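You operate a simulated robot arm through the tools that you are given. There is no shell and no other tool. Be economical: measure what you need, move in short steps, check, and stop when the job is done.

Carry out the task below with a simulated robot arm. There is one attempt and no reset: what you move stays moved.

JOB
Tip oats and sugar from both moulds into the plastic bowl and stir them even.
Fine: the moulds go back; the spoon goes back into the jug.

The check looks at the end state, three seconds after you hand in, the way a careful person would. Anything else that was tipped, shoved, dropped, spilled or broken makes it a failure.

ROBOT AND FRAMES
A 6-joint arm with a two-finger parallel gripper, fixed in place. Base frame: the origin is at the foot of the arm, x ahead of it, y to its left, z up; the work surface is at about z = 0. Lengths are in m, angles in rad, forces in N, time in s.
With the tool pointing down near the work surface it reaches from about 0.14 to 0.58 m from the base axis. Its first joint turns from -1.152 to 1.152 rad. Payload 2.1 kg.
The TCP is the grasp point between the finger pads, 0.03 m short of the fingertips. In the tool frame z runs along the fingers and y along their closing line. The gripper opens to 0.094 m. The fingers are 0.028 m wide and 0.01 m thick; the gripper's body (0.05 by 0.096 m) begins 0.055 m behind the TCP.
Orientation is that of the tool frame in the base frame, as a unit quaternion [x, y, z, w]. With the fingers straight down and closing along the base's y, the tool's x points along the base's -x, its y along +y and its z along -z.

CONTROLS
- The arm moves only by the tool jog_arm. Its arguments are lists of equal length, an entry for each row: "xyz": the shift along the base's x, y, z in units of 200 mm (1.0 is 200 mm), a list of three; "angular": the turn, a rotation vector about the base's x, y, z in units of 180 degrees (1.0 is 180 degrees), a list of three. In form: {"xyz": [[tx, ty, tz], ...], "angular": [[rx, ry, rz], ...]}. A call has 1 to 20 rows; each row is the pose to reach, as a shift and turn from the pose commanded when the call began. "grip" is the finger opening in m, from 0 to 0.094, set as the call begins (left out, the last holds). A call with a number of a shift or a turn outside -1 to 1 is refused whole. A row lasts 0.2 s, in which the tool goes at most 0.05 m and 0.15 rad; a call with a longer step from one row to the next is refused whole, and so is a gripper value outside its range. Where a pose cannot be reached the arm comes as near as it can. A force on the tool above 70 N (or 10 N above the force at the start of the call, whichever is more), or a blocked arm, ends the call early, and 0.2 s more pass. The fingers move at their own pace (about 0.072 m/s each) and stop on an object; they squeeze with about 35 N. The grip force told is the motor's: it shows also when the fingers shut on nothing. Time passes only in rows, and 0.2 s behind the last, so rows that repeat a pose let the fingers close. It gives the time, the measured TCP pose, the force on the tool (base axes), the opening and the grip force at its end, in the units of the frame above (readings bear some noise), with the torque about the TCP (base axes, N m) and any sound that the robot's microphone picked up.
- Cameras (640 x 400 px; columns grow to the right, rows downward): "scene" is fixed at [0.0538, -0.366, 0.4906]; the picture's right is [0.81, -0.59, 0.00], its down [-0.29, -0.40, -0.87] and it looks along [0.51, 0.70, -0.50] (base axes); focal length 214 px, centre (320, 200). "wrist" rides on the gripper at [0.076, 0.014, -0.103] in the tool frame; the picture's right is [-0.18, 0.98, 0.00], its down [-0.75, -0.14, -0.64] and it looks along [-0.63, -0.12, 0.77] (tool axes); focal length 243 px, centre (320, 200). There is no depth. A picture from a camera that has moved, and an enlarged one, comes with that camera's place and axes in the base frame and with its lens.
- get_image(camera): a new picture of that camera. It takes no simulated time.
- enlarge(camera, box): a new picture of the part [left, top, right, bottom] of that camera's present view, enlarged. It takes no simulated time.
- hand_in(): hands the job in; it is judged then, once.

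Go step by step. Nothing tells you positions but the pictures and the camera data: compare them with the known pose of the tool, close in by small moves and look again before you grip or let go. The budget is 120 turns and 76 pictures, counting those below and the enlarged ones. Unless the task says otherwise, let go and move clear before handing in, and close with one line.

The tools are called after ">>>" as name(argument=value, ...) on one line, values as JSON. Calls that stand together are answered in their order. jog_arm: Moves the arm, as the interface text tells. Its arguments: {"type":"object","properties":{"xyz":{"type":"array","items":{"type":"array","items":{"type":"number"}}},"angular":{"type":"array","items":{"type":"array","items":{"type":"number"}}},"grip":{"type":"number"}},"required":["xyz","angular"]} The other tools are called the same way: get_image (camera) takes a picture; enlarge (camera, box) takes an enlarged picture of a part of a camera's view; hand_in () hands the job in.

At the start:

```text
time: 0.0
ee_pos: [0.348, 0.0671, 0.3776]
ee_rot: [0.0, 1.0, 0.001, 0.001]
contact_force: [-0.2, 0.0, 0.0]
moment: [-0.06, -0.04, 0.01]
width: 0.094
grip_force: 0.1
```

scene: 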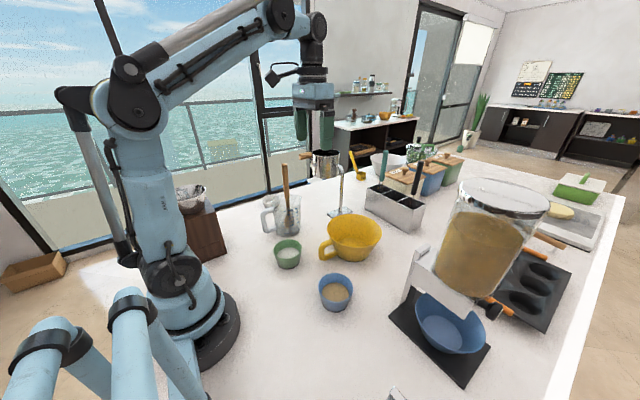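
wrist: 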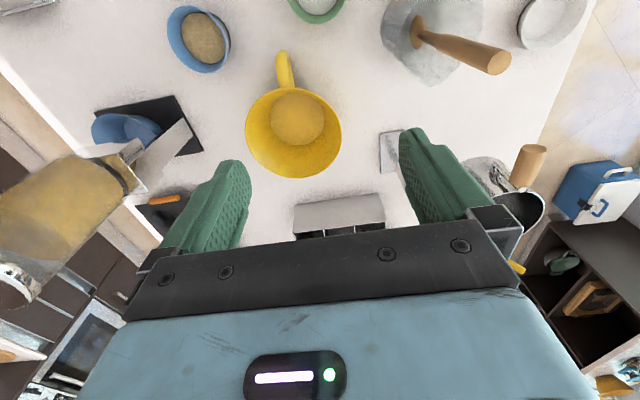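

I see a jug with a spoon, a green mould (sugar?), a blue mould (oats) and a yellow plastic bowl with a handle. I'll zoom in first to measure them.

>>> enlarge(camera="scene", box=[240, 150, 400, 320])

>>> enlarge(camera="wrist", box=[140, 0, 600, 240])

```text
2.35 times, centred on (320, 235) of scene
camera zoom: at [0.0538, -0.366, 0.4906], right [0.81, -0.59, 0.0], down [-0.29, -0.4, -0.87], along [0.51, 0.7, -0.5], focal length 505 px, centre (320, 118)
```

zoom: 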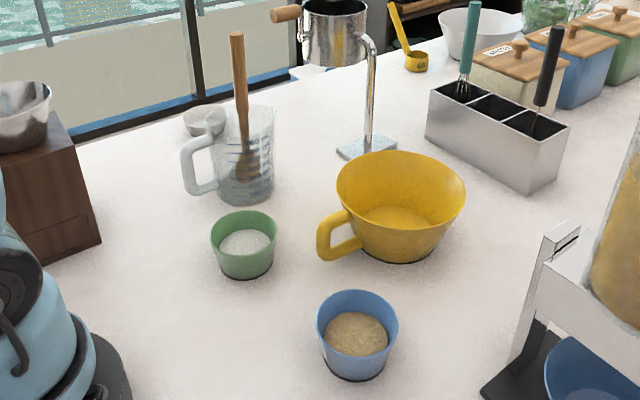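

```text
1.39 times, centred on (370, 120) of wrist
camera zoom: at [0.2712, 0.0822, 0.4796], right [0.18, 0.98, 0.0], down [0.75, -0.14, 0.64], along [0.63, -0.12, -0.77], focal length 338 px, centre (250, 311)
```

zoom: 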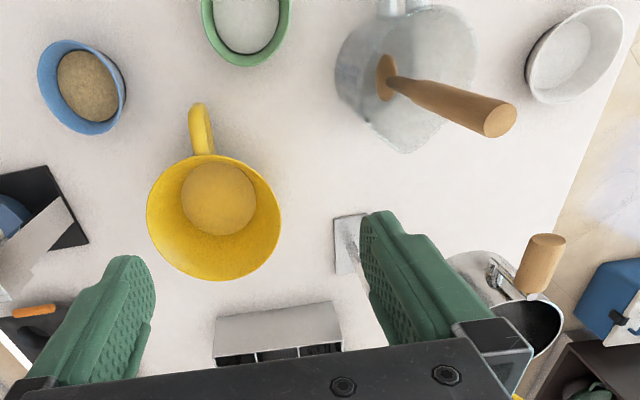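

The yellow bowl sits near (0.44, -0.015), the blue mould with oats near (0.28, -0.12), the green mould with sugar near (0.254, 0.068), and the spoon in the jug near (0.338, 0.215). I'll dry-run the pouring pose with an empty gripper, starting with a 90° yaw on the way over the bowl.

>>> jog_arm(xyz=[[0.042, -0.044, -0.054], [0.084, -0.088, -0.107], [0.125, -0.132, -0.161], [0.167, -0.176, -0.214], [0.209, -0.22, -0.268], [0.251, -0.265, -0.322], [0.293, -0.309, -0.375], [0.334, -0.353, -0.429], [0.376, -0.397, -0.483], [0.418, -0.441, -0.536], [0.46, -0.485, -0.59]], angular=[[0, 0, -0.0455], [0, 0, -0.091], [0, 0, -0.1364], [0, 0, -0.1818], [0, 0, -0.2273], [0, 0, -0.2727], [0, 0, -0.3182], [0, 0, -0.3636], [0, 0, -0.4091], [0, 0, -0.4545], [0, 0, -0.5]])

```text
time: 2.4
ee_pos: [0.439, -0.0287, 0.2594]
ee_rot: [0.708, 0.706, 0.0, 0.001]
contact_force: [0.0, 0.1, -0.6]
moment: [-0.01, -0.02, -0.01]
width: 0.0943
grip_force: 0.0
```

The yaw worked. Next is the dry-run tilt about base x, with the fingers swinging toward +y, to about 125°.

>>> jog_arm(xyz=[[0, 0, 0], [0, 0, 0], [0, 0, 0], [0, 0, 0], [0, 0, 0], [0, 0, 0], [0, 0, 0], [0, 0, 0], [0, 0, 0], [0, 0, 0], [0, 0, 0], [0, 0, 0], [0, 0, 0], [0, 0, 0], [0, 0, 0], [0, 0, 0]], angular=[[0.0438, 0, 0], [0.0875, 0, 0], [0.1312, 0, 0], [0.175, 0, 0], [0.2188, 0, 0], [0.2625, 0, 0], [0.3062, 0, 0], [0.35, 0, 0], [0.3938, 0, 0], [0.4375, 0, 0], [0.4812, 0, 0], [0.525, 0, 0], [0.5688, 0, 0], [0.6125, 0, 0], [0.6562, 0, 0], [0.7, 0, 0]])

>>> get_image(camera="scene")

>>> get_image(camera="wrist")

```text
time: 5.8
ee_pos: [0.4501, -0.0591, 0.3191]
ee_rot: [0.354, 0.331, 0.636, -0.601]
contact_force: [-0.3, 0.1, 1.0]
moment: [0.01, 0.0, 0.0]
width: 0.0943
grip_force: 0.1
out of reach, approached as far as the arm can: row 10, 11, 12, 13
stopped in row 16: the arm was blocked; the commanded pose is now the measured one
```

```text
71 pictures are left
```

scene: 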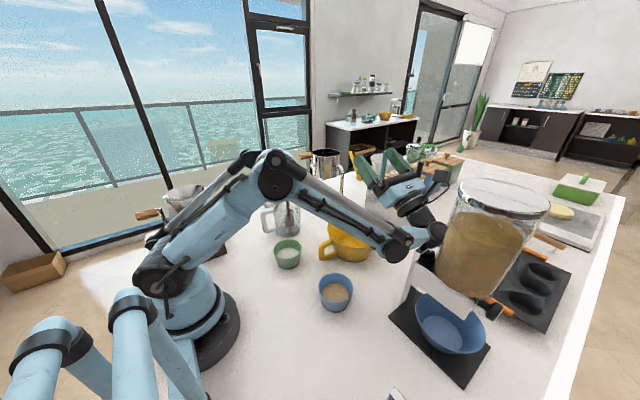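

```text
70 pictures are left
camera wrist: at [0.4572, -0.1867, 0.3286], right [0.99, 0.04, -0.16], down [-0.15, -0.14, -0.98], along [-0.06, 0.99, -0.13], focal length 243 px, centre (320, 200)
```

wrist: 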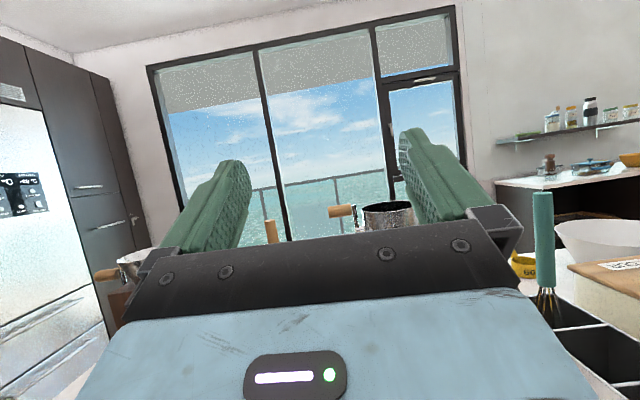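

The sideways tilt hits limits, so I'll go back to upright and try the outward tilt instead. No contact force was seen.

>>> jog_arm(xyz=[[0, 0.02, 0.02], [0, 0.04, 0.04], [0, 0.06, 0.06], [0, 0.08, 0.08], [0, 0.1, 0.1], [0, 0.1, 0.1], [0, 0.1, 0.1], [0, 0.1, 0.1], [0, 0.1, 0.1], [0, 0.1, 0.1], [0, 0.1, 0.1], [0, 0.1, 0.1], [0, 0.1, 0.1], [0, 0.1, 0.1], [0, 0.1, 0.1], [0, 0.1, 0.1]], angular=[[-0.0438, 0, 0], [-0.0875, 0, 0], [-0.1312, 0, 0], [-0.175, 0, 0], [-0.2188, 0, 0], [-0.2625, 0, 0], [-0.3062, 0, 0], [-0.35, 0, 0], [-0.3938, 0, 0], [-0.4375, 0, 0], [-0.4812, 0, 0], [-0.525, 0, 0], [-0.5688, 0, 0], [-0.6125, 0, 0], [-0.6562, 0, 0], [-0.69, 0, 0]])

```text
time: 9.2
ee_pos: [0.4494, -0.0388, 0.3362]
ee_rot: [0.697, 0.717, 0.004, 0.031]
contact_force: [-0.3, 0.2, -1.1]
moment: [0.01, 0.0, 0.0]
width: 0.0938
grip_force: 0.0
```

Back to upright. I'll yaw back to the standard orientation and then test the outward tilt.

>>> jog_arm(xyz=[[-0.013, 0.011, -0.025], [-0.026, 0.022, -0.051], [-0.04, 0.033, -0.076], [-0.053, 0.044, -0.102], [-0.066, 0.055, -0.127], [-0.079, 0.065, -0.153], [-0.092, 0.076, -0.178], [-0.105, 0.087, -0.204], [-0.119, 0.098, -0.229], [-0.132, 0.109, -0.255], [-0.145, 0.12, -0.28]], angular=[[0, 0.002, 0.0446], [-0.001, 0.004, 0.0892], [-0.001, 0.006, 0.1338], [-0.001, 0.008, 0.1784], [-0.001, 0.01, 0.223], [-0.002, 0.012, 0.2677], [-0.002, 0.014, 0.3123], [-0.002, 0.016, 0.3569], [-0.002, 0.018, 0.4015], [-0.003, 0.02, 0.4461], [-0.003, 0.0218, 0.4907]])

>>> jog_arm(xyz=[[0, 0, 0], [0, 0, 0], [0, 0, 0], [0, 0, 0], [0, 0, 0], [0, 0, 0], [0, 0, 0], [0, 0, 0], [0, 0, 0], [0, 0, 0], [0, 0, 0], [0, 0, 0], [0, 0, 0], [0, 0, 0], [0, 0, 0], [0, 0, 0]], angular=[[0, -0.0438, 0], [0, -0.0875, 0], [0, -0.1312, 0], [0, -0.175, 0], [0, -0.2188, 0], [0, -0.2625, 0], [0, -0.3062, 0], [0, -0.35, 0], [0, -0.3938, 0], [0, -0.4375, 0], [0, -0.4812, 0], [0, -0.525, 0], [0, -0.5688, 0], [0, -0.6125, 0], [0, -0.6562, 0], [0, -0.7, 0]])

>>> get_image(camera="scene")

```text
time: 11.6
ee_pos: [0.4208, -0.0146, 0.2807]
ee_rot: [-0.001, 1.0, 0.001, 0.0]
contact_force: [0.2, 0.3, -0.3]
moment: [0.01, 0.0, -0.01]
width: 0.0939
grip_force: 0.0
```

```text
time: 15.0
ee_pos: [0.4243, -0.0412, 0.2966]
ee_rot: [-0.006, 0.486, 0.003, 0.874]
contact_force: [0.6, 0.8, -0.5]
moment: [0.01, 0.0, 0.0]
width: 0.0939
grip_force: 0.2
out of reach, approached as far as the arm can: row 12, 13, 14, 15, 16
```

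```text
69 pictures are left
```

scene: 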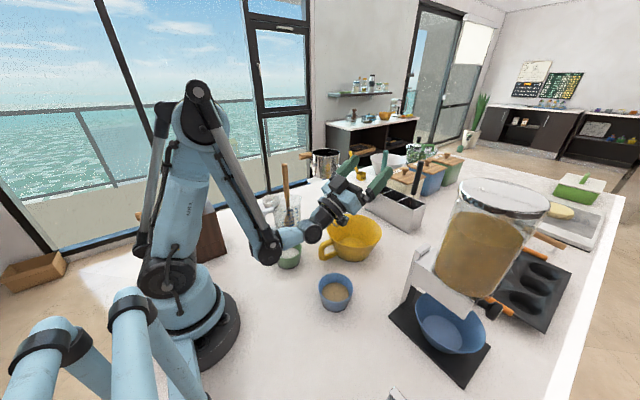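

The outward tilt reaches about 122° with only a small offset. I'll probe whether shifting and lowering from here is reachable, to find a good pour pose.

>>> jog_arm(xyz=[[0.03, 0.06, -0.03], [0.06, 0.12, -0.06], [0.08, 0.15, -0.1], [0.08, 0.15, -0.1]], angular=[[0, 0, 0], [0, 0, 0], [0, 0, 0], [0, 0, 0]])

>>> get_image(camera="wrist")

```text
time: 16.0
ee_pos: [0.4454, -0.0375, 0.2872]
ee_rot: [-0.011, 0.488, 0.006, 0.873]
contact_force: [-0.3, 0.9, 0.1]
moment: [-0.01, 0.01, 0.01]
width: 0.094
grip_force: 0.1
out of reach, approached as far as the arm can: row 1, 2, 3, 4
```

```text
68 pictures are left
camera wrist: at [0.3969, -0.0252, 0.1675], right [-0.12, 0.98, 0.14], down [-0.94, -0.16, 0.31], along [0.32, -0.1, 0.94], focal length 243 px, centre (320, 200)
```

wrist: 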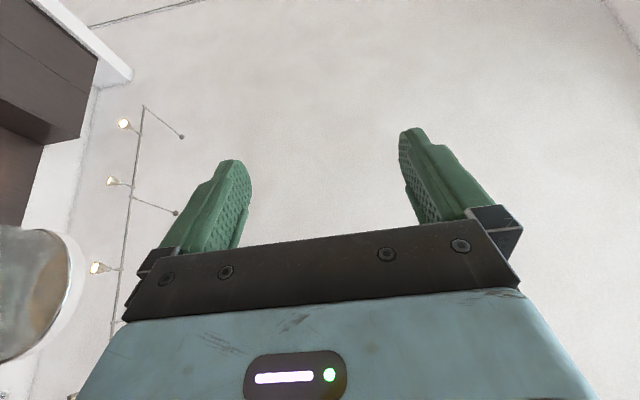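

The arm's bending plane passes slightly to one side, so a small yaw of about +0.05 rad will fix the pour pose. I'll return upright and head toward the blue mould.

>>> jog_arm(xyz=[[0, 0, 0.02], [0, 0, 0.04], [0, 0, 0.06], [0, 0, 0.08], [0, 0, 0.1], [0, 0, 0.1], [-0.1, -0.05, 0.1], [-0.15, -0.1, 0.1], [-0.2, -0.15, 0.1], [-0.25, -0.2, 0.1], [-0.3, -0.25, 0.1], [-0.35, -0.3, 0.1], [-0.4, -0.35, 0.1], [-0.45, -0.4, 0.1], [-0.5, -0.4, 0.1], [-0.5, -0.4, 0.1]], angular=[[0, 0.0438, 0], [0, 0.0875, 0], [0, 0.1312, 0], [0, 0.175, 0], [0, 0.2188, 0], [0, 0.2625, 0], [0, 0.3062, 0], [0, 0.35, 0], [0, 0.3938, 0], [0, 0.4375, 0], [0, 0.4812, 0], [0, 0.525, 0], [0, 0.5688, 0], [0, 0.6125, 0], [0, 0.6562, 0], [0, 0.7, 0]])

>>> get_image(camera="wrist")

>>> get_image(camera="scene")

```text
time: 19.4
ee_pos: [0.3411, -0.116, 0.3074]
ee_rot: [0.001, 0.999, 0.008, -0.039]
contact_force: [-0.1, -0.3, -0.2]
moment: [-0.01, -0.03, -0.02]
width: 0.0937
grip_force: 0.0
```

```text
67 pictures are left
camera wrist: at [0.2732, -0.1029, 0.415], right [0.19, 0.98, 0.0], down [0.8, -0.15, 0.58], along [0.57, -0.11, -0.81], focal length 243 px, centre (320, 200)
```

wrist: 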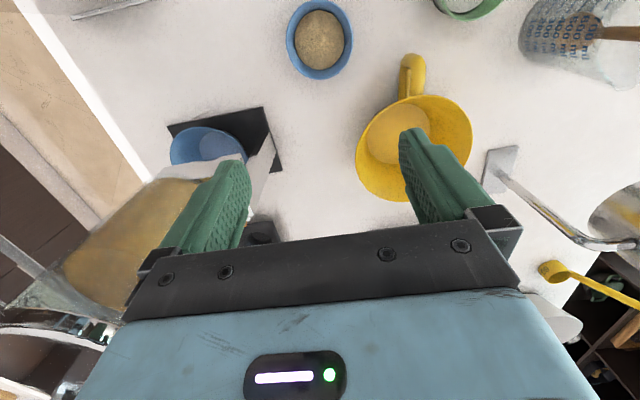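

```text
66 pictures are left
```

scene: 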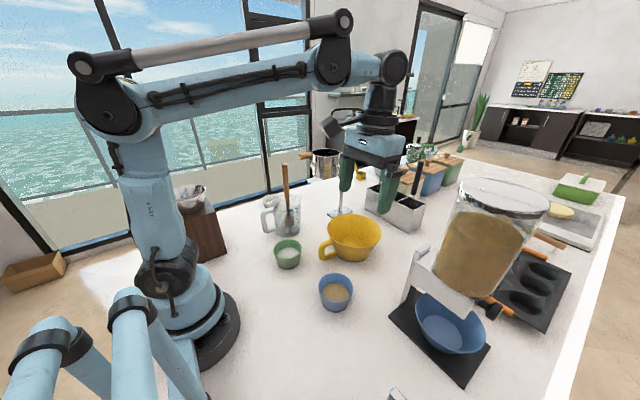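

The blue mould's rim centre is at about (0.284, -0.112). I'll move above it with a 15° inward lean, which gives more tilt when pouring, and look again.

>>> jog_arm(xyz=[[-0.074, 0.002, -0.196], [-0.148, 0.003, -0.392], [-0.221, 0.004, -0.589], [-0.295, 0.005, -0.785]], angular=[[0, 0.0145, 0], [0, 0.029, 0], [0, 0.0435, 0], [0, 0.058, 0]])

>>> get_image(camera="wrist")

>>> enlarge(camera="scene", box=[260, 200, 420, 320])

```text
time: 20.4
ee_pos: [0.2813, -0.1119, 0.149]
ee_rot: [0.001, 0.992, 0.007, -0.127]
contact_force: [0.1, 0.2, 1.0]
moment: [-0.03, 0.02, 0.03]
width: 0.0939
grip_force: 0.1
```

```text
65 pictures are left
camera wrist: at [0.2341, -0.0987, 0.2676], right [0.18, 0.98, -0.03], down [0.89, -0.15, 0.43], along [0.42, -0.11, -0.9], focal length 243 px, centre (320, 200)
```

wrist: 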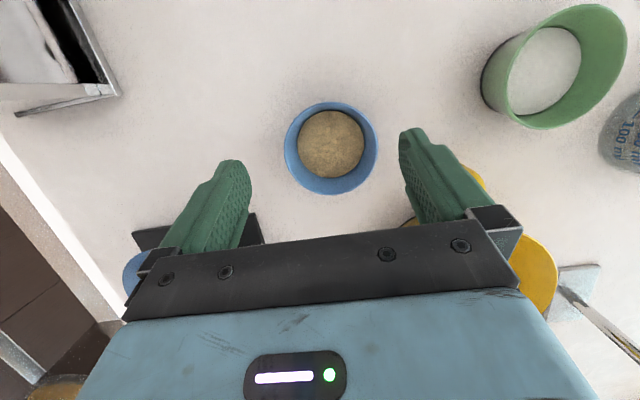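

```text
3.33 times, centred on (340, 260) of scene
camera zoom: at [0.0539, -0.366, 0.4906], right [0.81, -0.59, 0.0], down [-0.29, -0.4, -0.87], along [0.51, 0.7, -0.5], focal length 715 px, centre (253, 0)
```

zoom: 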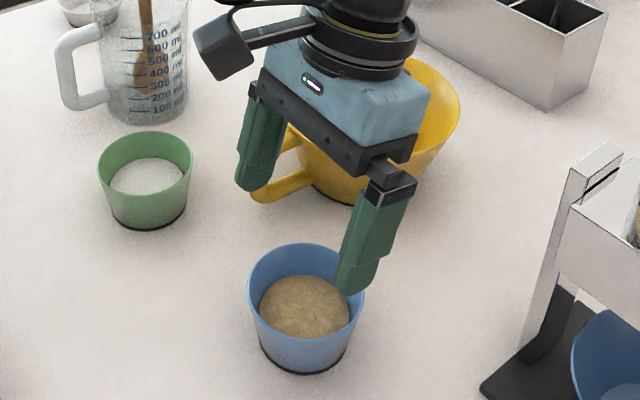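

The mould centre is at about (0.285, -0.106) and its rim at about z = 0.05, diameter 0.085, so clearance is tight. I'll descend partway and check centring.

>>> jog_arm(xyz=[[0.01, 0.015, -0.15], [0.021, 0.03, -0.3]], angular=[[0, 0, 0], [0, 0, 0]])

>>> get_image(camera="wrist")

>>> enlarge(camera="scene", box=[290, 240, 390, 320])

```text
time: 21.0
ee_pos: [0.2876, -0.1055, 0.0881]
ee_rot: [0.001, 0.992, 0.006, -0.128]
contact_force: [0.7, -1.0, -0.2]
moment: [-0.01, 0.02, -0.02]
width: 0.0939
grip_force: 0.1
```

```text
63 pictures are left
camera wrist: at [0.2408, -0.0939, 0.2065], right [0.18, 0.98, -0.03], down [0.89, -0.15, 0.43], along [0.42, -0.11, -0.9], focal length 243 px, centre (320, 200)
```

wrist: 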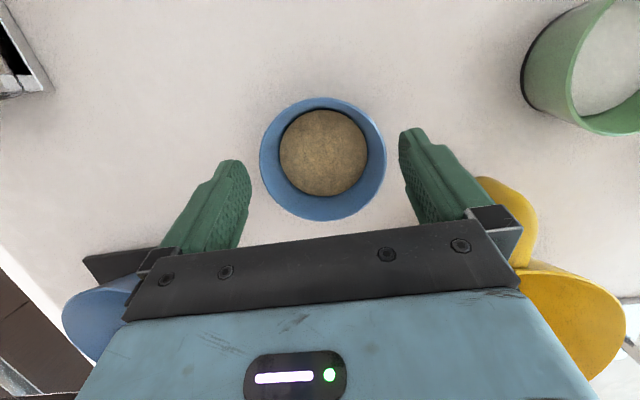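

```text
5.00 times, centred on (340, 280) of scene
camera zoom: at [0.0538, -0.366, 0.4906], right [0.81, -0.59, 0.0], down [-0.29, -0.4, -0.87], along [0.51, 0.7, -0.5], focal length 1072 px, centre (220, -200)
```

zoom: 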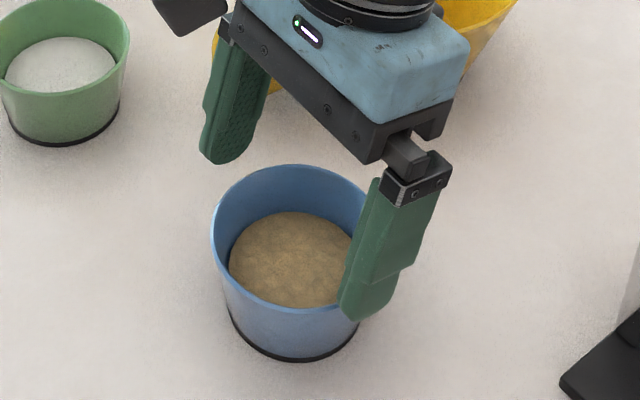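

The rim is 0.086 m across, centred at (0.285, -0.106), about 0.047 m high. The fingers straddle it, so I'll lower straight down.

>>> jog_arm(xyz=[[-0.005, -0.003, -0.08], [-0.01, -0.004, -0.16], [-0.01, -0.004, -0.2], [-0.01, -0.004, -0.24]], angular=[[0, 0, 0], [0, 0, 0], [0, 0, 0], [0, 0, 0]])

>>> get_image(camera="wrist")

>>> enlarge(camera="scene", box=[290, 240, 390, 320])

```text
time: 22.0
ee_pos: [0.2855, -0.109, 0.0413]
ee_rot: [0.002, 0.992, 0.006, -0.127]
contact_force: [-0.2, -0.4, 0.0]
moment: [0.02, 0.0, -0.02]
width: 0.0939
grip_force: 0.1
```

```text
61 pictures are left
camera wrist: at [0.2384, -0.0958, 0.1594], right [0.18, 0.98, -0.03], down [0.89, -0.15, 0.43], along [0.42, -0.11, -0.9], focal length 243 px, centre (320, 200)
```

wrist: 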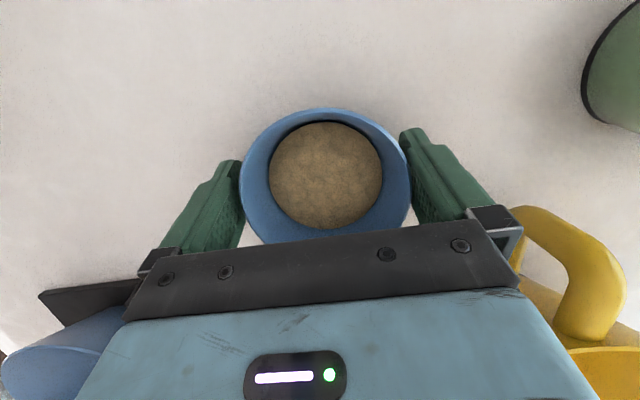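

```text
5.00 times, centred on (340, 280) of scene
camera zoom: at [0.0538, -0.366, 0.4906], right [0.81, -0.59, 0.0], down [-0.29, -0.4, -0.87], along [0.51, 0.7, -0.5], focal length 1072 px, centre (220, -200)
```

zoom: 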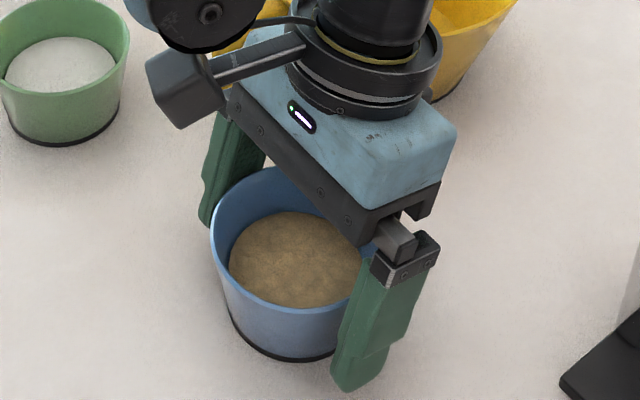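

Both fingers are around the mould. I'll shift 2 mm to centre and close.

>>> jog_arm(xyz=[[0, 0.013, 0], [0, 0.013, 0]], angular=[[0, 0, 0], [0, 0, 0]])

>>> jog_arm(xyz=[[0, 0, 0], [0, 0, 0], [0, 0, 0]], angular=[[0, 0, 0], [0, 0, 0], [0, 0, 0]], grip=0.06)

>>> get_image(camera="wrist")

```text
time: 22.6
ee_pos: [0.2862, -0.1059, 0.0418]
ee_rot: [0.002, 0.992, 0.007, -0.128]
contact_force: [-0.5, -0.2, -0.3]
moment: [-0.01, 0.01, 0.0]
width: 0.0941
grip_force: 0.0
```

```text
time: 23.4
ee_pos: [0.2848, -0.1061, 0.0425]
ee_rot: [0.002, 0.992, 0.007, -0.129]
contact_force: [0.0, -0.1, 0.2]
moment: [0.04, -0.01, 0.02]
width: 0.078
grip_force: 34.9
```

```text
59 pictures are left
camera wrist: at [0.2379, -0.0931, 0.1599], right [0.18, 0.98, -0.03], down [0.89, -0.15, 0.43], along [0.42, -0.11, -0.9], focal length 243 px, centre (320, 200)
```

wrist: 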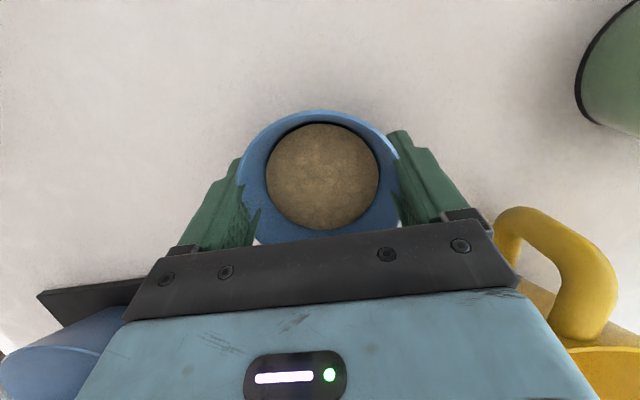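

The grip holds at 0.078 m. I'll lift a little and check it hangs well.

>>> jog_arm(xyz=[[0, 0, 0.05], [0, 0, 0.1], [0, 0, 0.2], [0, 0, 0.4], [0, 0, 0.6], [0, 0, 0.8]], angular=[[0, 0, 0], [0, 0, 0], [0, 0, 0], [0, 0, 0], [0, 0, 0], [0, 0, 0]])

>>> enlarge(camera="scene", box=[260, 150, 420, 270])

```text
time: 24.8
ee_pos: [0.283, -0.1078, 0.2043]
ee_rot: [0.001, 0.992, 0.007, -0.128]
contact_force: [-0.6, 0.2, 0.7]
moment: [0.02, -0.01, 0.0]
width: 0.0601
grip_force: 0.0
```

```text
3.33 times, centred on (340, 210) of scene
camera zoom: at [0.0538, -0.366, 0.4906], right [0.81, -0.59, 0.0], down [-0.29, -0.4, -0.87], along [0.51, 0.7, -0.5], focal length 715 px, centre (253, 167)
```

zoom: 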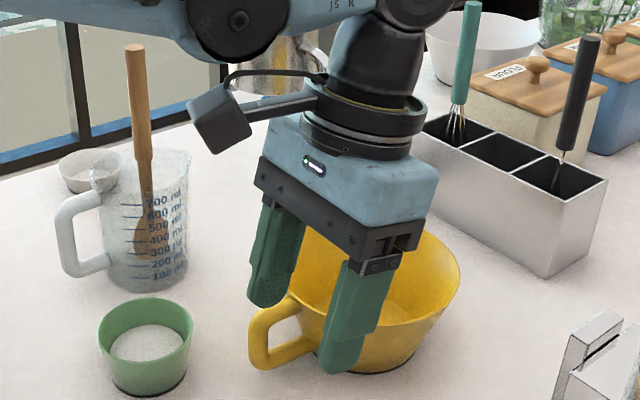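

The mould slipped out of the grip. I need to see whether it still stands upright with its contents.

>>> get_image(camera="scene")

>>> enlarge(camera="scene", box=[290, 240, 390, 320])

```text
57 pictures are left
```

scene: 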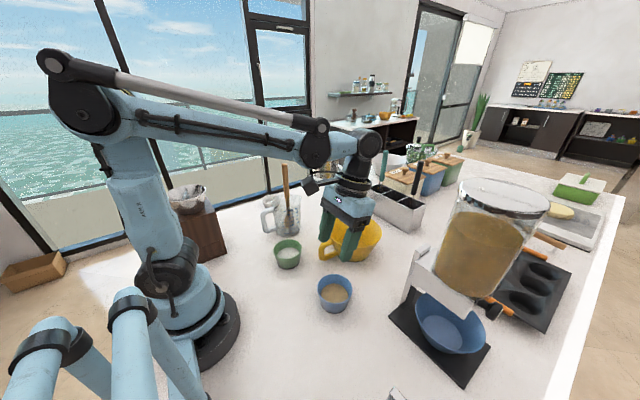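

```text
5.00 times, centred on (340, 280) of scene
camera zoom: at [0.0538, -0.366, 0.4906], right [0.81, -0.59, 0.0], down [-0.29, -0.4, -0.87], along [0.51, 0.7, -0.5], focal length 1072 px, centre (220, -200)
```

zoom: 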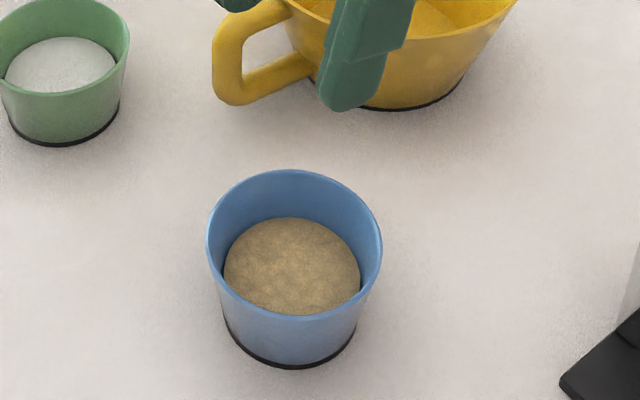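

The mould stands upright with its contents, practically where it was. I'll retry with the tool vertical and a slow lift, looking again from above first.

>>> jog_arm(xyz=[[0.003, 0.003, -0.15], [0.006, 0.006, -0.3], [0.01, 0.009, -0.5]], angular=[[0, -0.027, 0], [0, -0.054, 0], [0, -0.0817, 0]], grip=0.094)

>>> get_image(camera="wrist")

```text
time: 25.6
ee_pos: [0.2907, -0.107, 0.1027]
ee_rot: [0.001, 1.0, 0.008, 0.001]
contact_force: [-1.2, -0.1, -1.1]
moment: [0.01, 0.02, 0.02]
width: 0.0941
grip_force: 0.0
```

```text
55 pictures are left
camera wrist: at [0.2144, -0.0928, 0.2045], right [0.18, 0.98, 0.01], down [0.75, -0.15, 0.64], along [0.63, -0.11, -0.77], focal length 243 px, centre (320, 200)
```

wrist: 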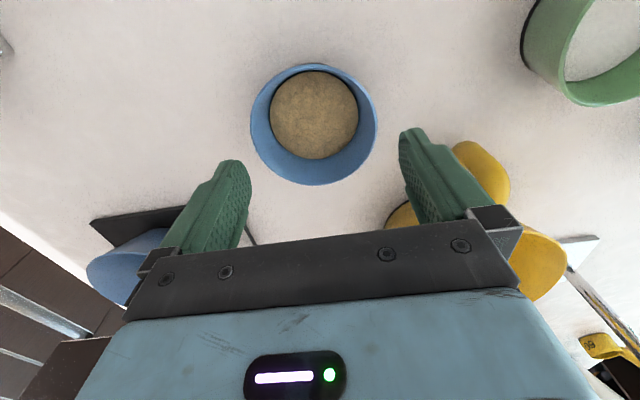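

The mould moved about 7 mm toward the base, to roughly (0.279, -0.107). I'll line up and descend around it vertically.

>>> jog_arm(xyz=[[-0.058, 0, -0.03], [-0.058, 0, -0.13], [-0.058, 0, -0.23], [-0.058, 0, -0.31], [-0.058, 0, -0.325]], angular=[[0, 0, 0], [0, 0, 0], [0, 0, 0], [0, 0, 0], [0, 0, 0]])

>>> get_image(camera="wrist")

>>> enlarge(camera="scene", box=[290, 240, 390, 320])

```text
time: 26.8
ee_pos: [0.2736, -0.105, 0.0347]
ee_rot: [0.001, 1.0, 0.007, 0.0]
contact_force: [0.2, 1.2, 0.6]
moment: [0.01, 0.04, 0.0]
width: 0.0938
grip_force: 0.1
```

```text
54 pictures are left
camera wrist: at [0.1977, -0.0922, 0.1378], right [0.19, 0.98, 0.01], down [0.75, -0.15, 0.64], along [0.63, -0.11, -0.77], focal length 243 px, centre (320, 200)
```

wrist: 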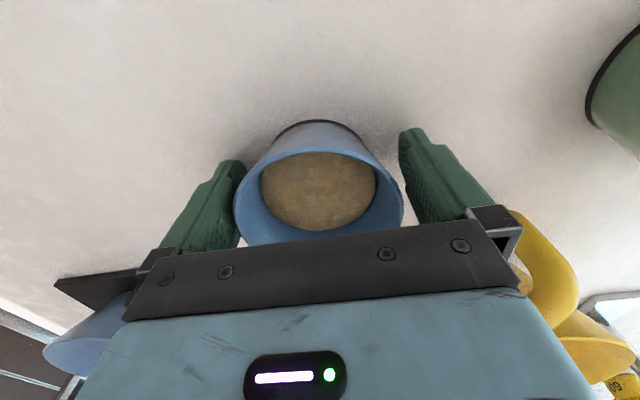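

```text
5.00 times, centred on (340, 280) of scene
camera zoom: at [0.0538, -0.366, 0.4906], right [0.81, -0.59, 0.0], down [-0.29, -0.4, -0.87], along [0.51, 0.7, -0.5], focal length 1072 px, centre (220, -200)
```

zoom: 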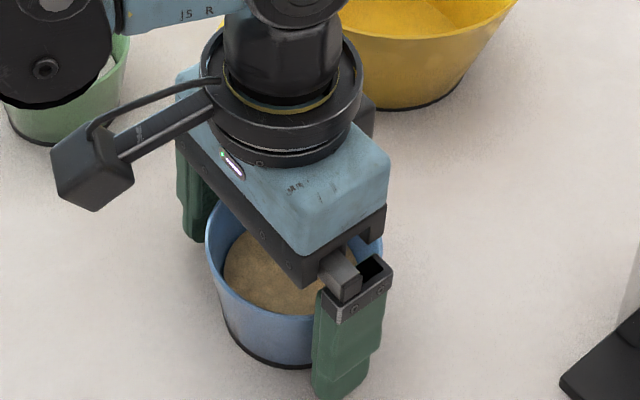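

The mould is well centred between the fingers. Closing now, then a very small slow lift.

>>> jog_arm(xyz=[[0, 0, 0], [0, 0, 0], [0, 0, 0], [0, 0, 0]], angular=[[0, 0, 0], [0, 0, 0], [0, 0, 0], [0, 0, 0]], grip=0.07)

>>> jog_arm(xyz=[[0, 0, 0.01], [0, 0, 0.02], [0, 0, 0.03], [0, 0, 0.04], [0, 0, 0.05]], angular=[[0, 0, 0], [0, 0, 0], [0, 0, 0], [0, 0, 0], [0, 0, 0]])

>>> enlarge(camera="scene", box=[290, 240, 390, 320])

```text
time: 27.8
ee_pos: [0.2739, -0.1053, 0.0363]
ee_rot: [0.001, 1.0, 0.007, 0.001]
contact_force: [0.1, -0.1, 0.1]
moment: [0.0, -0.01, 0.03]
width: 0.0772
grip_force: 35.1
```

```text
time: 29.0
ee_pos: [0.274, -0.1051, 0.0458]
ee_rot: [0.001, 1.0, 0.007, 0.0]
contact_force: [0.2, 0.0, -1.3]
moment: [0.0, 0.03, -0.03]
width: 0.0777
grip_force: 35.3
```

```text
5.00 times, centred on (340, 280) of scene
camera zoom: at [0.0538, -0.366, 0.4906], right [0.81, -0.59, 0.0], down [-0.29, -0.4, -0.87], along [0.51, 0.7, -0.5], focal length 1072 px, centre (220, -200)
```

zoom: 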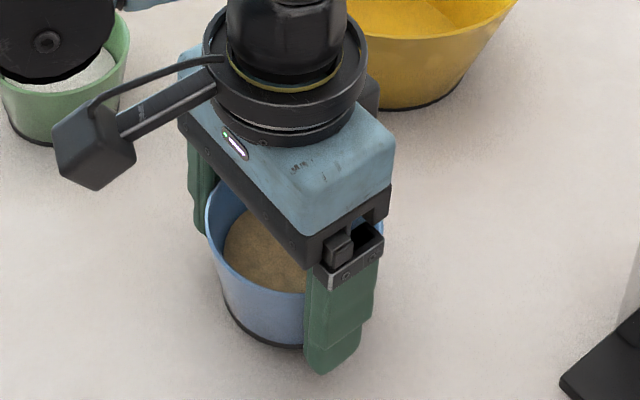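

It's lifted this time, with a steady grip. I'll continue raising slowly.

>>> jog_arm(xyz=[[0, 0, 0.03], [0, 0, 0.08], [0, 0, 0.15], [0, 0, 0.23], [0, 0, 0.32], [0, 0, 0.41], [0, 0, 0.5], [0, 0, 0.59], [0, 0, 0.66], [0, 0, 0.7]], angular=[[0, 0, 0], [0, 0, 0], [0, 0, 0], [0, 0, 0], [0, 0, 0], [0, 0, 0], [0, 0, 0], [0, 0, 0], [0, 0, 0], [0, 0, 0]])

>>> enlarge(camera="scene", box=[260, 150, 420, 270])

```text
time: 31.2
ee_pos: [0.2748, -0.1051, 0.1885]
ee_rot: [0.001, 1.0, 0.007, 0.0]
contact_force: [1.3, -0.1, -1.1]
moment: [0.0, 0.04, -0.02]
width: 0.0776
grip_force: 34.8
```

```text
3.33 times, centred on (340, 210) of scene
camera zoom: at [0.0538, -0.366, 0.4906], right [0.81, -0.59, 0.0], down [-0.29, -0.4, -0.87], along [0.51, 0.7, -0.5], focal length 715 px, centre (253, 167)
```

zoom: 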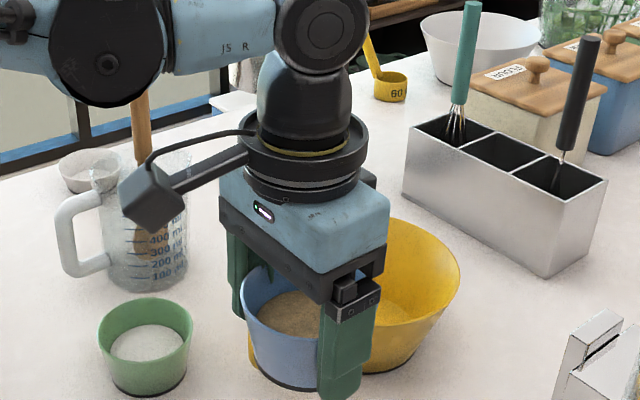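

The mould is held firmly. Triangulating again puts the bowl at about (0.454, 0.001), rim at z ≈ 0.062, diameter 0.175. I'll carry the mould over it with a slight yaw.

>>> jog_arm(xyz=[[0.06, 0.035, 0.03], [0.16, 0.09, 0.03], [0.27, 0.155, 0.03], [0.38, 0.22, 0.03], [0.5, 0.29, 0.03], [0.62, 0.36, 0.03], [0.73, 0.42, 0.03], [0.82, 0.475, 0.03], [0.88, 0.51, 0.03], [0.916, 0.53, 0.03]], angular=[[0, 0, 0.0027], [0, 0, 0.0053], [0, 0, 0.008], [0, 0, 0.0106], [0, 0, 0.0133], [0, 0, 0.016], [0, 0, 0.0186], [0, 0, 0.0213], [0, 0, 0.024], [0, 0, 0.0266]])

>>> get_image(camera="scene")

```text
time: 33.4
ee_pos: [0.4596, -0.0004, 0.1934]
ee_rot: [-0.042, 0.999, 0.007, 0.0]
contact_force: [0.7, -0.8, -0.8]
moment: [0.01, 0.04, 0.01]
width: 0.0777
grip_force: 35.0
```

```text
50 pictures are left
```

scene: 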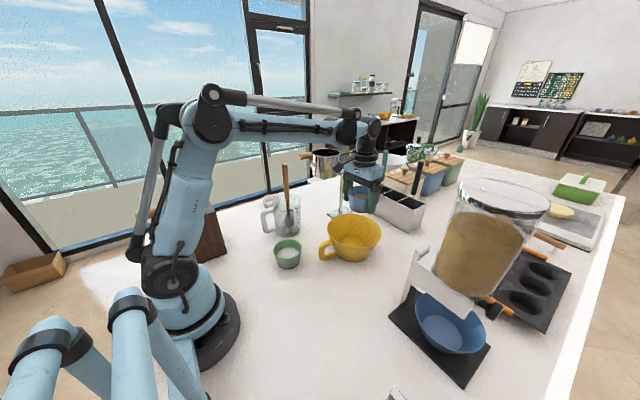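

The mould is over the bowl. I'll tilt to 72° first, slowly, then check.

>>> jog_arm(xyz=[[0, 0, 0], [0, 0, 0], [0, 0, 0], [0, 0, 0], [0, 0, 0], [0, 0, 0], [0, 0, 0], [0, 0, 0], [0, 0, 0], [0, 0, 0]], angular=[[0.0034, -0.0399, 0], [0.0067, -0.0797, 0], [0.0101, -0.1196, 0], [0.0134, -0.1594, 0], [0.0168, -0.1993, 0], [0.0202, -0.2392, 0], [0.0235, -0.279, 0], [0.0269, -0.3189, 0], [0.0302, -0.3587, 0], [0.0336, -0.3986, 0]])

>>> enlarge(camera="scene", box=[280, 140, 440, 270])

```text
time: 35.6
ee_pos: [0.4583, 0.0005, 0.1928]
ee_rot: [-0.037, 0.808, 0.03, 0.587]
contact_force: [-0.5, 0.3, -0.2]
moment: [-0.03, 0.02, 0.0]
width: 0.0773
grip_force: 34.7
```

```text
3.08 times, centred on (360, 205) of scene
camera zoom: at [0.0539, -0.366, 0.4906], right [0.81, -0.59, 0.0], down [-0.29, -0.4, -0.87], along [0.51, 0.7, -0.5], focal length 660 px, centre (197, 185)
```

zoom: 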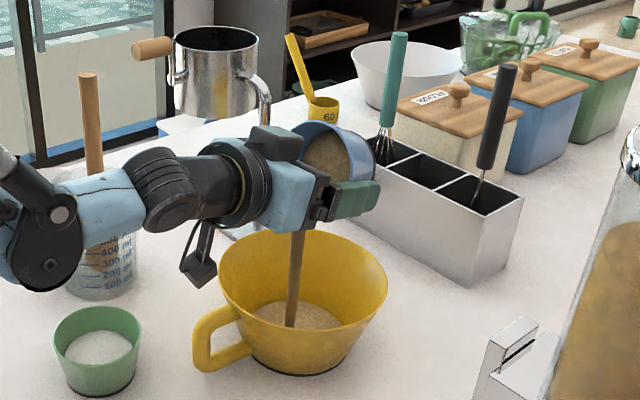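

The oats are streaming into the bowl centre. I'll continue tilting gradually to 95°.

>>> jog_arm(xyz=[[0, 0, 0], [0, 0, 0], [0, 0, 0], [0, 0, 0.02], [0, 0, 0.04], [0, 0, 0.06], [0, 0, 0.08], [0, 0, 0.1], [0, 0, 0.1], [0, 0, 0.1]], angular=[[0, 0, 0], [0, 0, 0], [0.0017, -0.02, 0], [0.0034, -0.0399, 0], [0.005, -0.06, 0], [0.0067, -0.0797, 0], [0.0084, -0.1, 0], [0.0101, -0.1196, 0], [0.0109, -0.1296, 0], [0.0109, -0.1296, 0]])

>>> enlarge(camera="scene", box=[280, 140, 440, 270])

```text
time: 37.8
ee_pos: [0.4593, -0.0001, 0.2137]
ee_rot: [-0.033, 0.671, 0.036, 0.739]
contact_force: [-0.7, -0.4, -1.7]
moment: [-0.01, -0.01, -0.01]
width: 0.0777
grip_force: 35.0
```

```text
3.08 times, centred on (360, 205) of scene
camera zoom: at [0.0538, -0.366, 0.4906], right [0.81, -0.59, 0.0], down [-0.29, -0.4, -0.87], along [0.51, 0.7, -0.5], focal length 660 px, centre (197, 185)
```

zoom: 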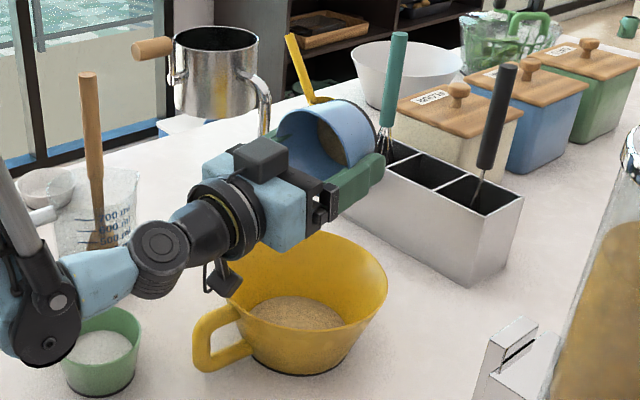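

Most of it is out. I'll tilt further to about 120° while rising to keep clearance.

>>> jog_arm(xyz=[[0, 0, 0.05], [0, 0, 0.1], [0, 0, 0.15], [0, 0, 0.2], [0, 0, 0.25], [0, 0, 0.3], [0, 0, 0.32], [0, 0, 0.32], [0, 0, 0.32], [0, 0, 0.32]], angular=[[0.0017, -0.02, 0], [0.0034, -0.0399, 0], [0.005, -0.06, 0], [0.0067, -0.0797, 0], [0.0084, -0.1, 0], [0.0101, -0.1196, 0], [0.0117, -0.14, 0], [0.0117, -0.14, 0], [0.0117, -0.14, 0], [0.0117, -0.14, 0]])

>>> enlarge(camera="scene", box=[260, 120, 420, 270])

```text
time: 40.0
ee_pos: [0.4586, -0.0013, 0.2786]
ee_rot: [-0.029, 0.495, 0.042, 0.867]
contact_force: [-0.2, 0.3, -1.2]
moment: [0.01, 0.01, 0.02]
width: 0.0776
grip_force: 34.9
```

```text
2.67 times, centred on (340, 195) of scene
camera zoom: at [0.0539, -0.366, 0.4906], right [0.81, -0.59, 0.0], down [-0.29, -0.4, -0.87], along [0.51, 0.7, -0.5], focal length 572 px, centre (267, 213)
```

zoom: 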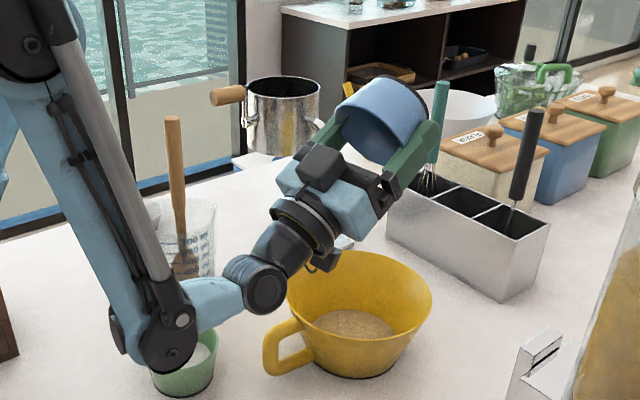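

The mould looks empty. I'll hold a bit longer with a small wiggle, then bring it back upright.

>>> jog_arm(xyz=[[0, 0, 0.03], [0, 0, 0], [0, 0, 0.03], [0, 0, 0], [0, 0, 0.03], [0, 0, 0], [0, 0, 0]], angular=[[0, 0, 0], [0, 0, 0], [0, 0, 0], [0, 0, 0], [0, 0, 0], [0, 0, 0], [0, 0, 0]])

>>> jog_arm(xyz=[[0, 0, 0], [0, 0, 0], [0, 0, -0.02], [0, 0, -0.05], [0, 0, -0.08], [0, 0, -0.11], [0, 0, -0.15], [0, 0, -0.19], [0, 0, -0.23], [0, 0, -0.27], [0, 0, -0.31], [0, 0, -0.35], [0, 0, -0.38], [0, 0, -0.4], [0, 0, -0.4], [0, 0, -0.4], [0, 0, -0.4]], angular=[[-0.0034, 0.0399, 0], [-0.0067, 0.0797, 0], [-0.0101, 0.1196, 0], [-0.0134, 0.1594, 0], [-0.0168, 0.1993, 0], [-0.0202, 0.2392, 0], [-0.0235, 0.279, 0], [-0.0269, 0.3189, 0], [-0.0302, 0.3587, 0], [-0.0336, 0.3986, 0], [-0.037, 0.4385, 0], [-0.0403, 0.4784, 0], [-0.0437, 0.5182, 0], [-0.047, 0.5581, 0], [-0.0504, 0.5979, 0], [-0.0538, 0.638, 0], [-0.0562, 0.6682, 0]])

>>> get_image(camera="wrist")

```text
time: 41.6
ee_pos: [0.4597, -0.0017, 0.2775]
ee_rot: [-0.028, 0.495, 0.041, 0.868]
contact_force: [0.4, 0.4, -1.1]
moment: [-0.04, 0.0, -0.02]
width: 0.0778
grip_force: 35.2
```

```text
time: 45.2
ee_pos: [0.4587, -0.0007, 0.1979]
ee_rot: [-0.041, 0.999, 0.008, -0.001]
contact_force: [-0.2, -0.3, -1.0]
moment: [0.04, -0.01, 0.0]
width: 0.0773
grip_force: 34.7
```

```text
46 pictures are left
camera wrist: at [0.3814, 0.007, 0.2998], right [0.1, 0.99, 0.01], down [0.76, -0.09, 0.64], along [0.64, -0.06, -0.77], focal length 243 px, centre (320, 200)
```

wrist: 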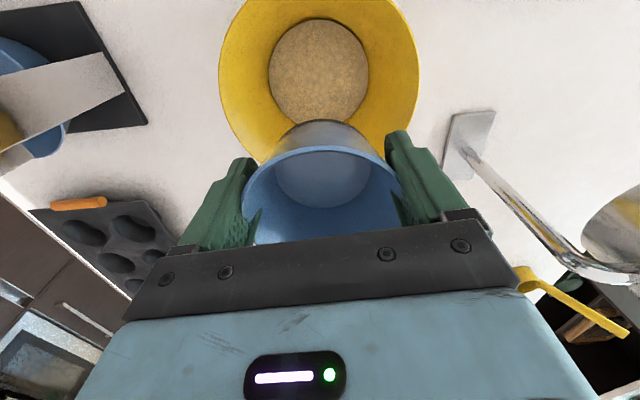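

The mould is empty and all the oats are in the bowl. I'll carry the blue mould back to its spot.

>>> jog_arm(xyz=[[-0.06, -0.035, 0], [-0.16, -0.09, 0], [-0.27, -0.155, 0], [-0.38, -0.22, 0], [-0.5, -0.29, 0], [-0.62, -0.37, 0], [-0.73, -0.44, 0], [-0.81, -0.5, 0], [-0.85, -0.52, 0], [-0.87, -0.524, 0], [-0.87, -0.524, 0]], angular=[[0, 0, -0.0027], [0, 0, -0.0053], [0, 0, -0.008], [0, 0, -0.0106], [0, 0, -0.0133], [0, 0, -0.016], [0, 0, -0.0186], [0, 0, -0.0213], [0, 0, -0.024], [0, 0, -0.0266], [0, 0, -0.0266]])

>>> jog_arm(xyz=[[0, 0, -0.1], [0, 0, -0.25], [0, 0, -0.4], [0, 0, -0.55], [0, 0, -0.65], [0, 0, -0.7], [0, 0, -0.73], [0, 0, -0.75], [0, 0, -0.75]], angular=[[0, 0, 0], [0, 0, 0], [0, 0, 0], [0, 0, 0], [0, 0, 0], [0, 0, 0], [0, 0, 0], [0, 0, 0], [0, 0, 0]])

>>> enlarge(camera="scene", box=[290, 240, 390, 320])

```text
time: 47.6
ee_pos: [0.283, -0.1054, 0.1977]
ee_rot: [0.0, 1.0, 0.007, 0.0]
contact_force: [0.1, -0.2, 0.3]
moment: [-0.02, 0.0, -0.01]
width: 0.0773
grip_force: 34.9
```

```text
time: 49.6
ee_pos: [0.2858, -0.104, 0.048]
ee_rot: [0.001, 1.0, 0.007, 0.0]
contact_force: [0.4, 0.5, -1.0]
moment: [-0.02, -0.01, 0.0]
width: 0.0776
grip_force: 34.9
```

```text
5.00 times, centred on (340, 280) of scene
camera zoom: at [0.0538, -0.366, 0.4906], right [0.81, -0.59, 0.0], down [-0.29, -0.4, -0.87], along [0.51, 0.7, -0.5], focal length 1072 px, centre (220, -200)
```

zoom: 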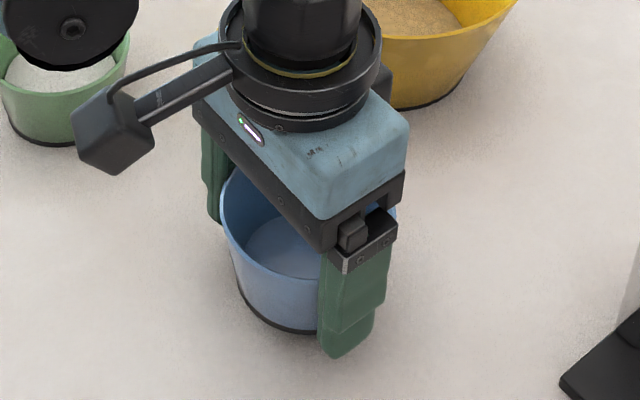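

It's about 12 mm above the table. I'll lower it gently.

>>> jog_arm(xyz=[[0, 0, -0.015], [0, 0, -0.03], [0, 0, -0.045], [0, 0, -0.056], [0, 0, -0.056]], angular=[[0, 0, 0], [0, 0, 0], [0, 0, 0], [0, 0, 0], [0, 0, 0]])

```text
time: 50.8
ee_pos: [0.2864, -0.1034, 0.0357]
ee_rot: [0.001, 1.0, 0.007, 0.0]
contact_force: [-2.4, -0.4, 29.8]
moment: [0.08, -0.3, 0.0]
width: 0.0776
grip_force: 35.1
```

It's touching the table. I'll ease up slightly and open.

>>> jog_arm(xyz=[[0, 0, 0.004], [0, 0, 0.004]], angular=[[0, 0, 0], [0, 0, 0]])

>>> jog_arm(xyz=[[0, 0, 0], [0, 0, 0], [0, 0, 0]], angular=[[0, 0, 0], [0, 0, 0], [0, 0, 0]], grip=0.094)

>>> get_image(camera="wrist")

```text
time: 51.4
ee_pos: [0.2858, -0.104, 0.0363]
ee_rot: [0.0, 1.0, 0.007, 0.0]
contact_force: [0.3, -0.4, -0.5]
moment: [-0.06, -0.02, -0.02]
width: 0.0777
grip_force: 34.8
```

```text
time: 52.2
ee_pos: [0.2854, -0.104, 0.0361]
ee_rot: [0.001, 1.0, 0.008, 0.0]
contact_force: [0.0, -0.4, -0.6]
moment: [0.02, 0.02, 0.01]
width: 0.0938
grip_force: 0.0
```

```text
44 pictures are left
camera wrist: at [0.2088, -0.0909, 0.1383], right [0.19, 0.98, 0.01], down [0.75, -0.15, 0.64], along [0.63, -0.11, -0.77], focal length 243 px, centre (320, 200)
```

wrist: 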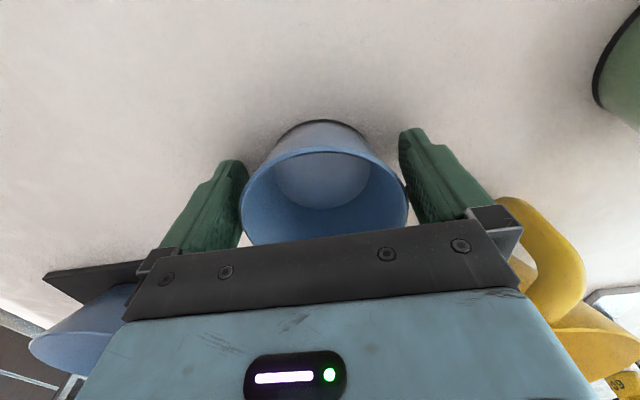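

Clean release. I'll rise straight up, then move over the green mould.

>>> jog_arm(xyz=[[0, 0.004, 0.05], [0, 0.004, 0.15], [0, 0.004, 0.3], [0, 0.004, 0.5], [0, 0.004, 0.62], [-0.02, 0.15, 0.62], [-0.04, 0.35, 0.62], [-0.07, 0.55, 0.6], [-0.1, 0.75, 0.55], [-0.117, 0.9, 0.45], [-0.117, 0.91, 0.4]], angular=[[0, 0, 0], [0, 0, 0], [0, 0, 0], [0, 0, 0], [0, 0, 0], [0, 0, 0], [0, 0, 0], [0, 0, 0], [0, 0, 0], [0, 0, 0], [0, 0, 0]])

>>> get_image(camera="wrist")

>>> enlarge(camera="scene", box=[240, 200, 400, 320])

```text
time: 54.6
ee_pos: [0.2606, 0.076, 0.1139]
ee_rot: [0.001, 1.0, 0.007, 0.0]
contact_force: [0.2, 0.4, -0.2]
moment: [0.01, 0.03, -0.01]
width: 0.0938
grip_force: 0.0
```

```text
43 pictures are left
camera wrist: at [0.1853, 0.0888, 0.2171], right [0.19, 0.98, 0.01], down [0.75, -0.15, 0.64], along [0.63, -0.11, -0.77], focal length 243 px, centre (320, 200)
```

wrist: 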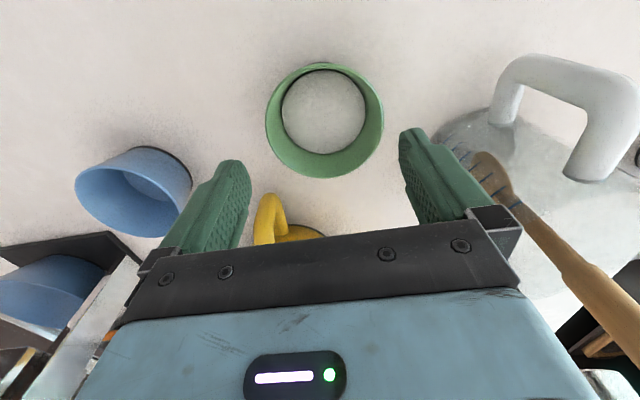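

```text
3.33 times, centred on (320, 260) of scene
camera zoom: at [0.0538, -0.366, 0.4906], right [0.81, -0.59, 0.0], down [-0.29, -0.4, -0.87], along [0.51, 0.7, -0.5], focal length 715 px, centre (320, 0)
```

zoom: 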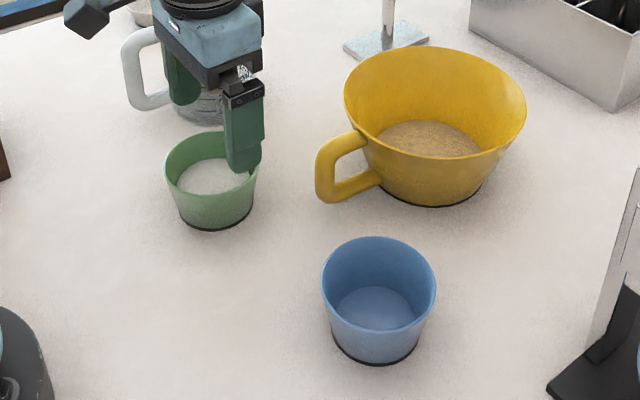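

The blue mould is back in place. The green one is at about (0.251, 0.081), so I'll descend around it.

>>> jog_arm(xyz=[[-0.05, 0.024, -0.03], [-0.05, 0.024, -0.15], [-0.05, 0.024, -0.25], [-0.05, 0.024, -0.34], [-0.05, 0.024, -0.385], [-0.05, 0.024, -0.385]], angular=[[0, 0, 0], [0, 0, 0], [0, 0, 0], [0, 0, 0], [0, 0, 0], [0, 0, 0]])

>>> get_image(camera="wrist")

```text
time: 56.0
ee_pos: [0.2511, 0.0827, 0.0392]
ee_rot: [0.001, 1.0, 0.007, 0.0]
contact_force: [-0.1, 0.0, 0.0]
moment: [-0.04, 0.01, 0.03]
width: 0.0941
grip_force: 0.0
```

```text
41 pictures are left
camera wrist: at [0.1748, 0.0959, 0.141], right [0.19, 0.98, 0.01], down [0.75, -0.15, 0.64], along [0.63, -0.11, -0.77], focal length 243 px, centre (320, 200)
```

wrist: 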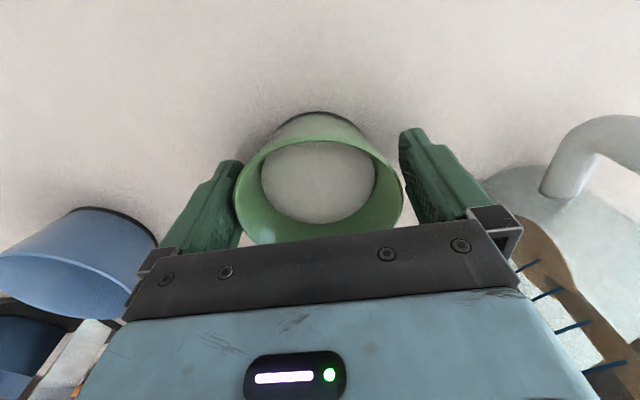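

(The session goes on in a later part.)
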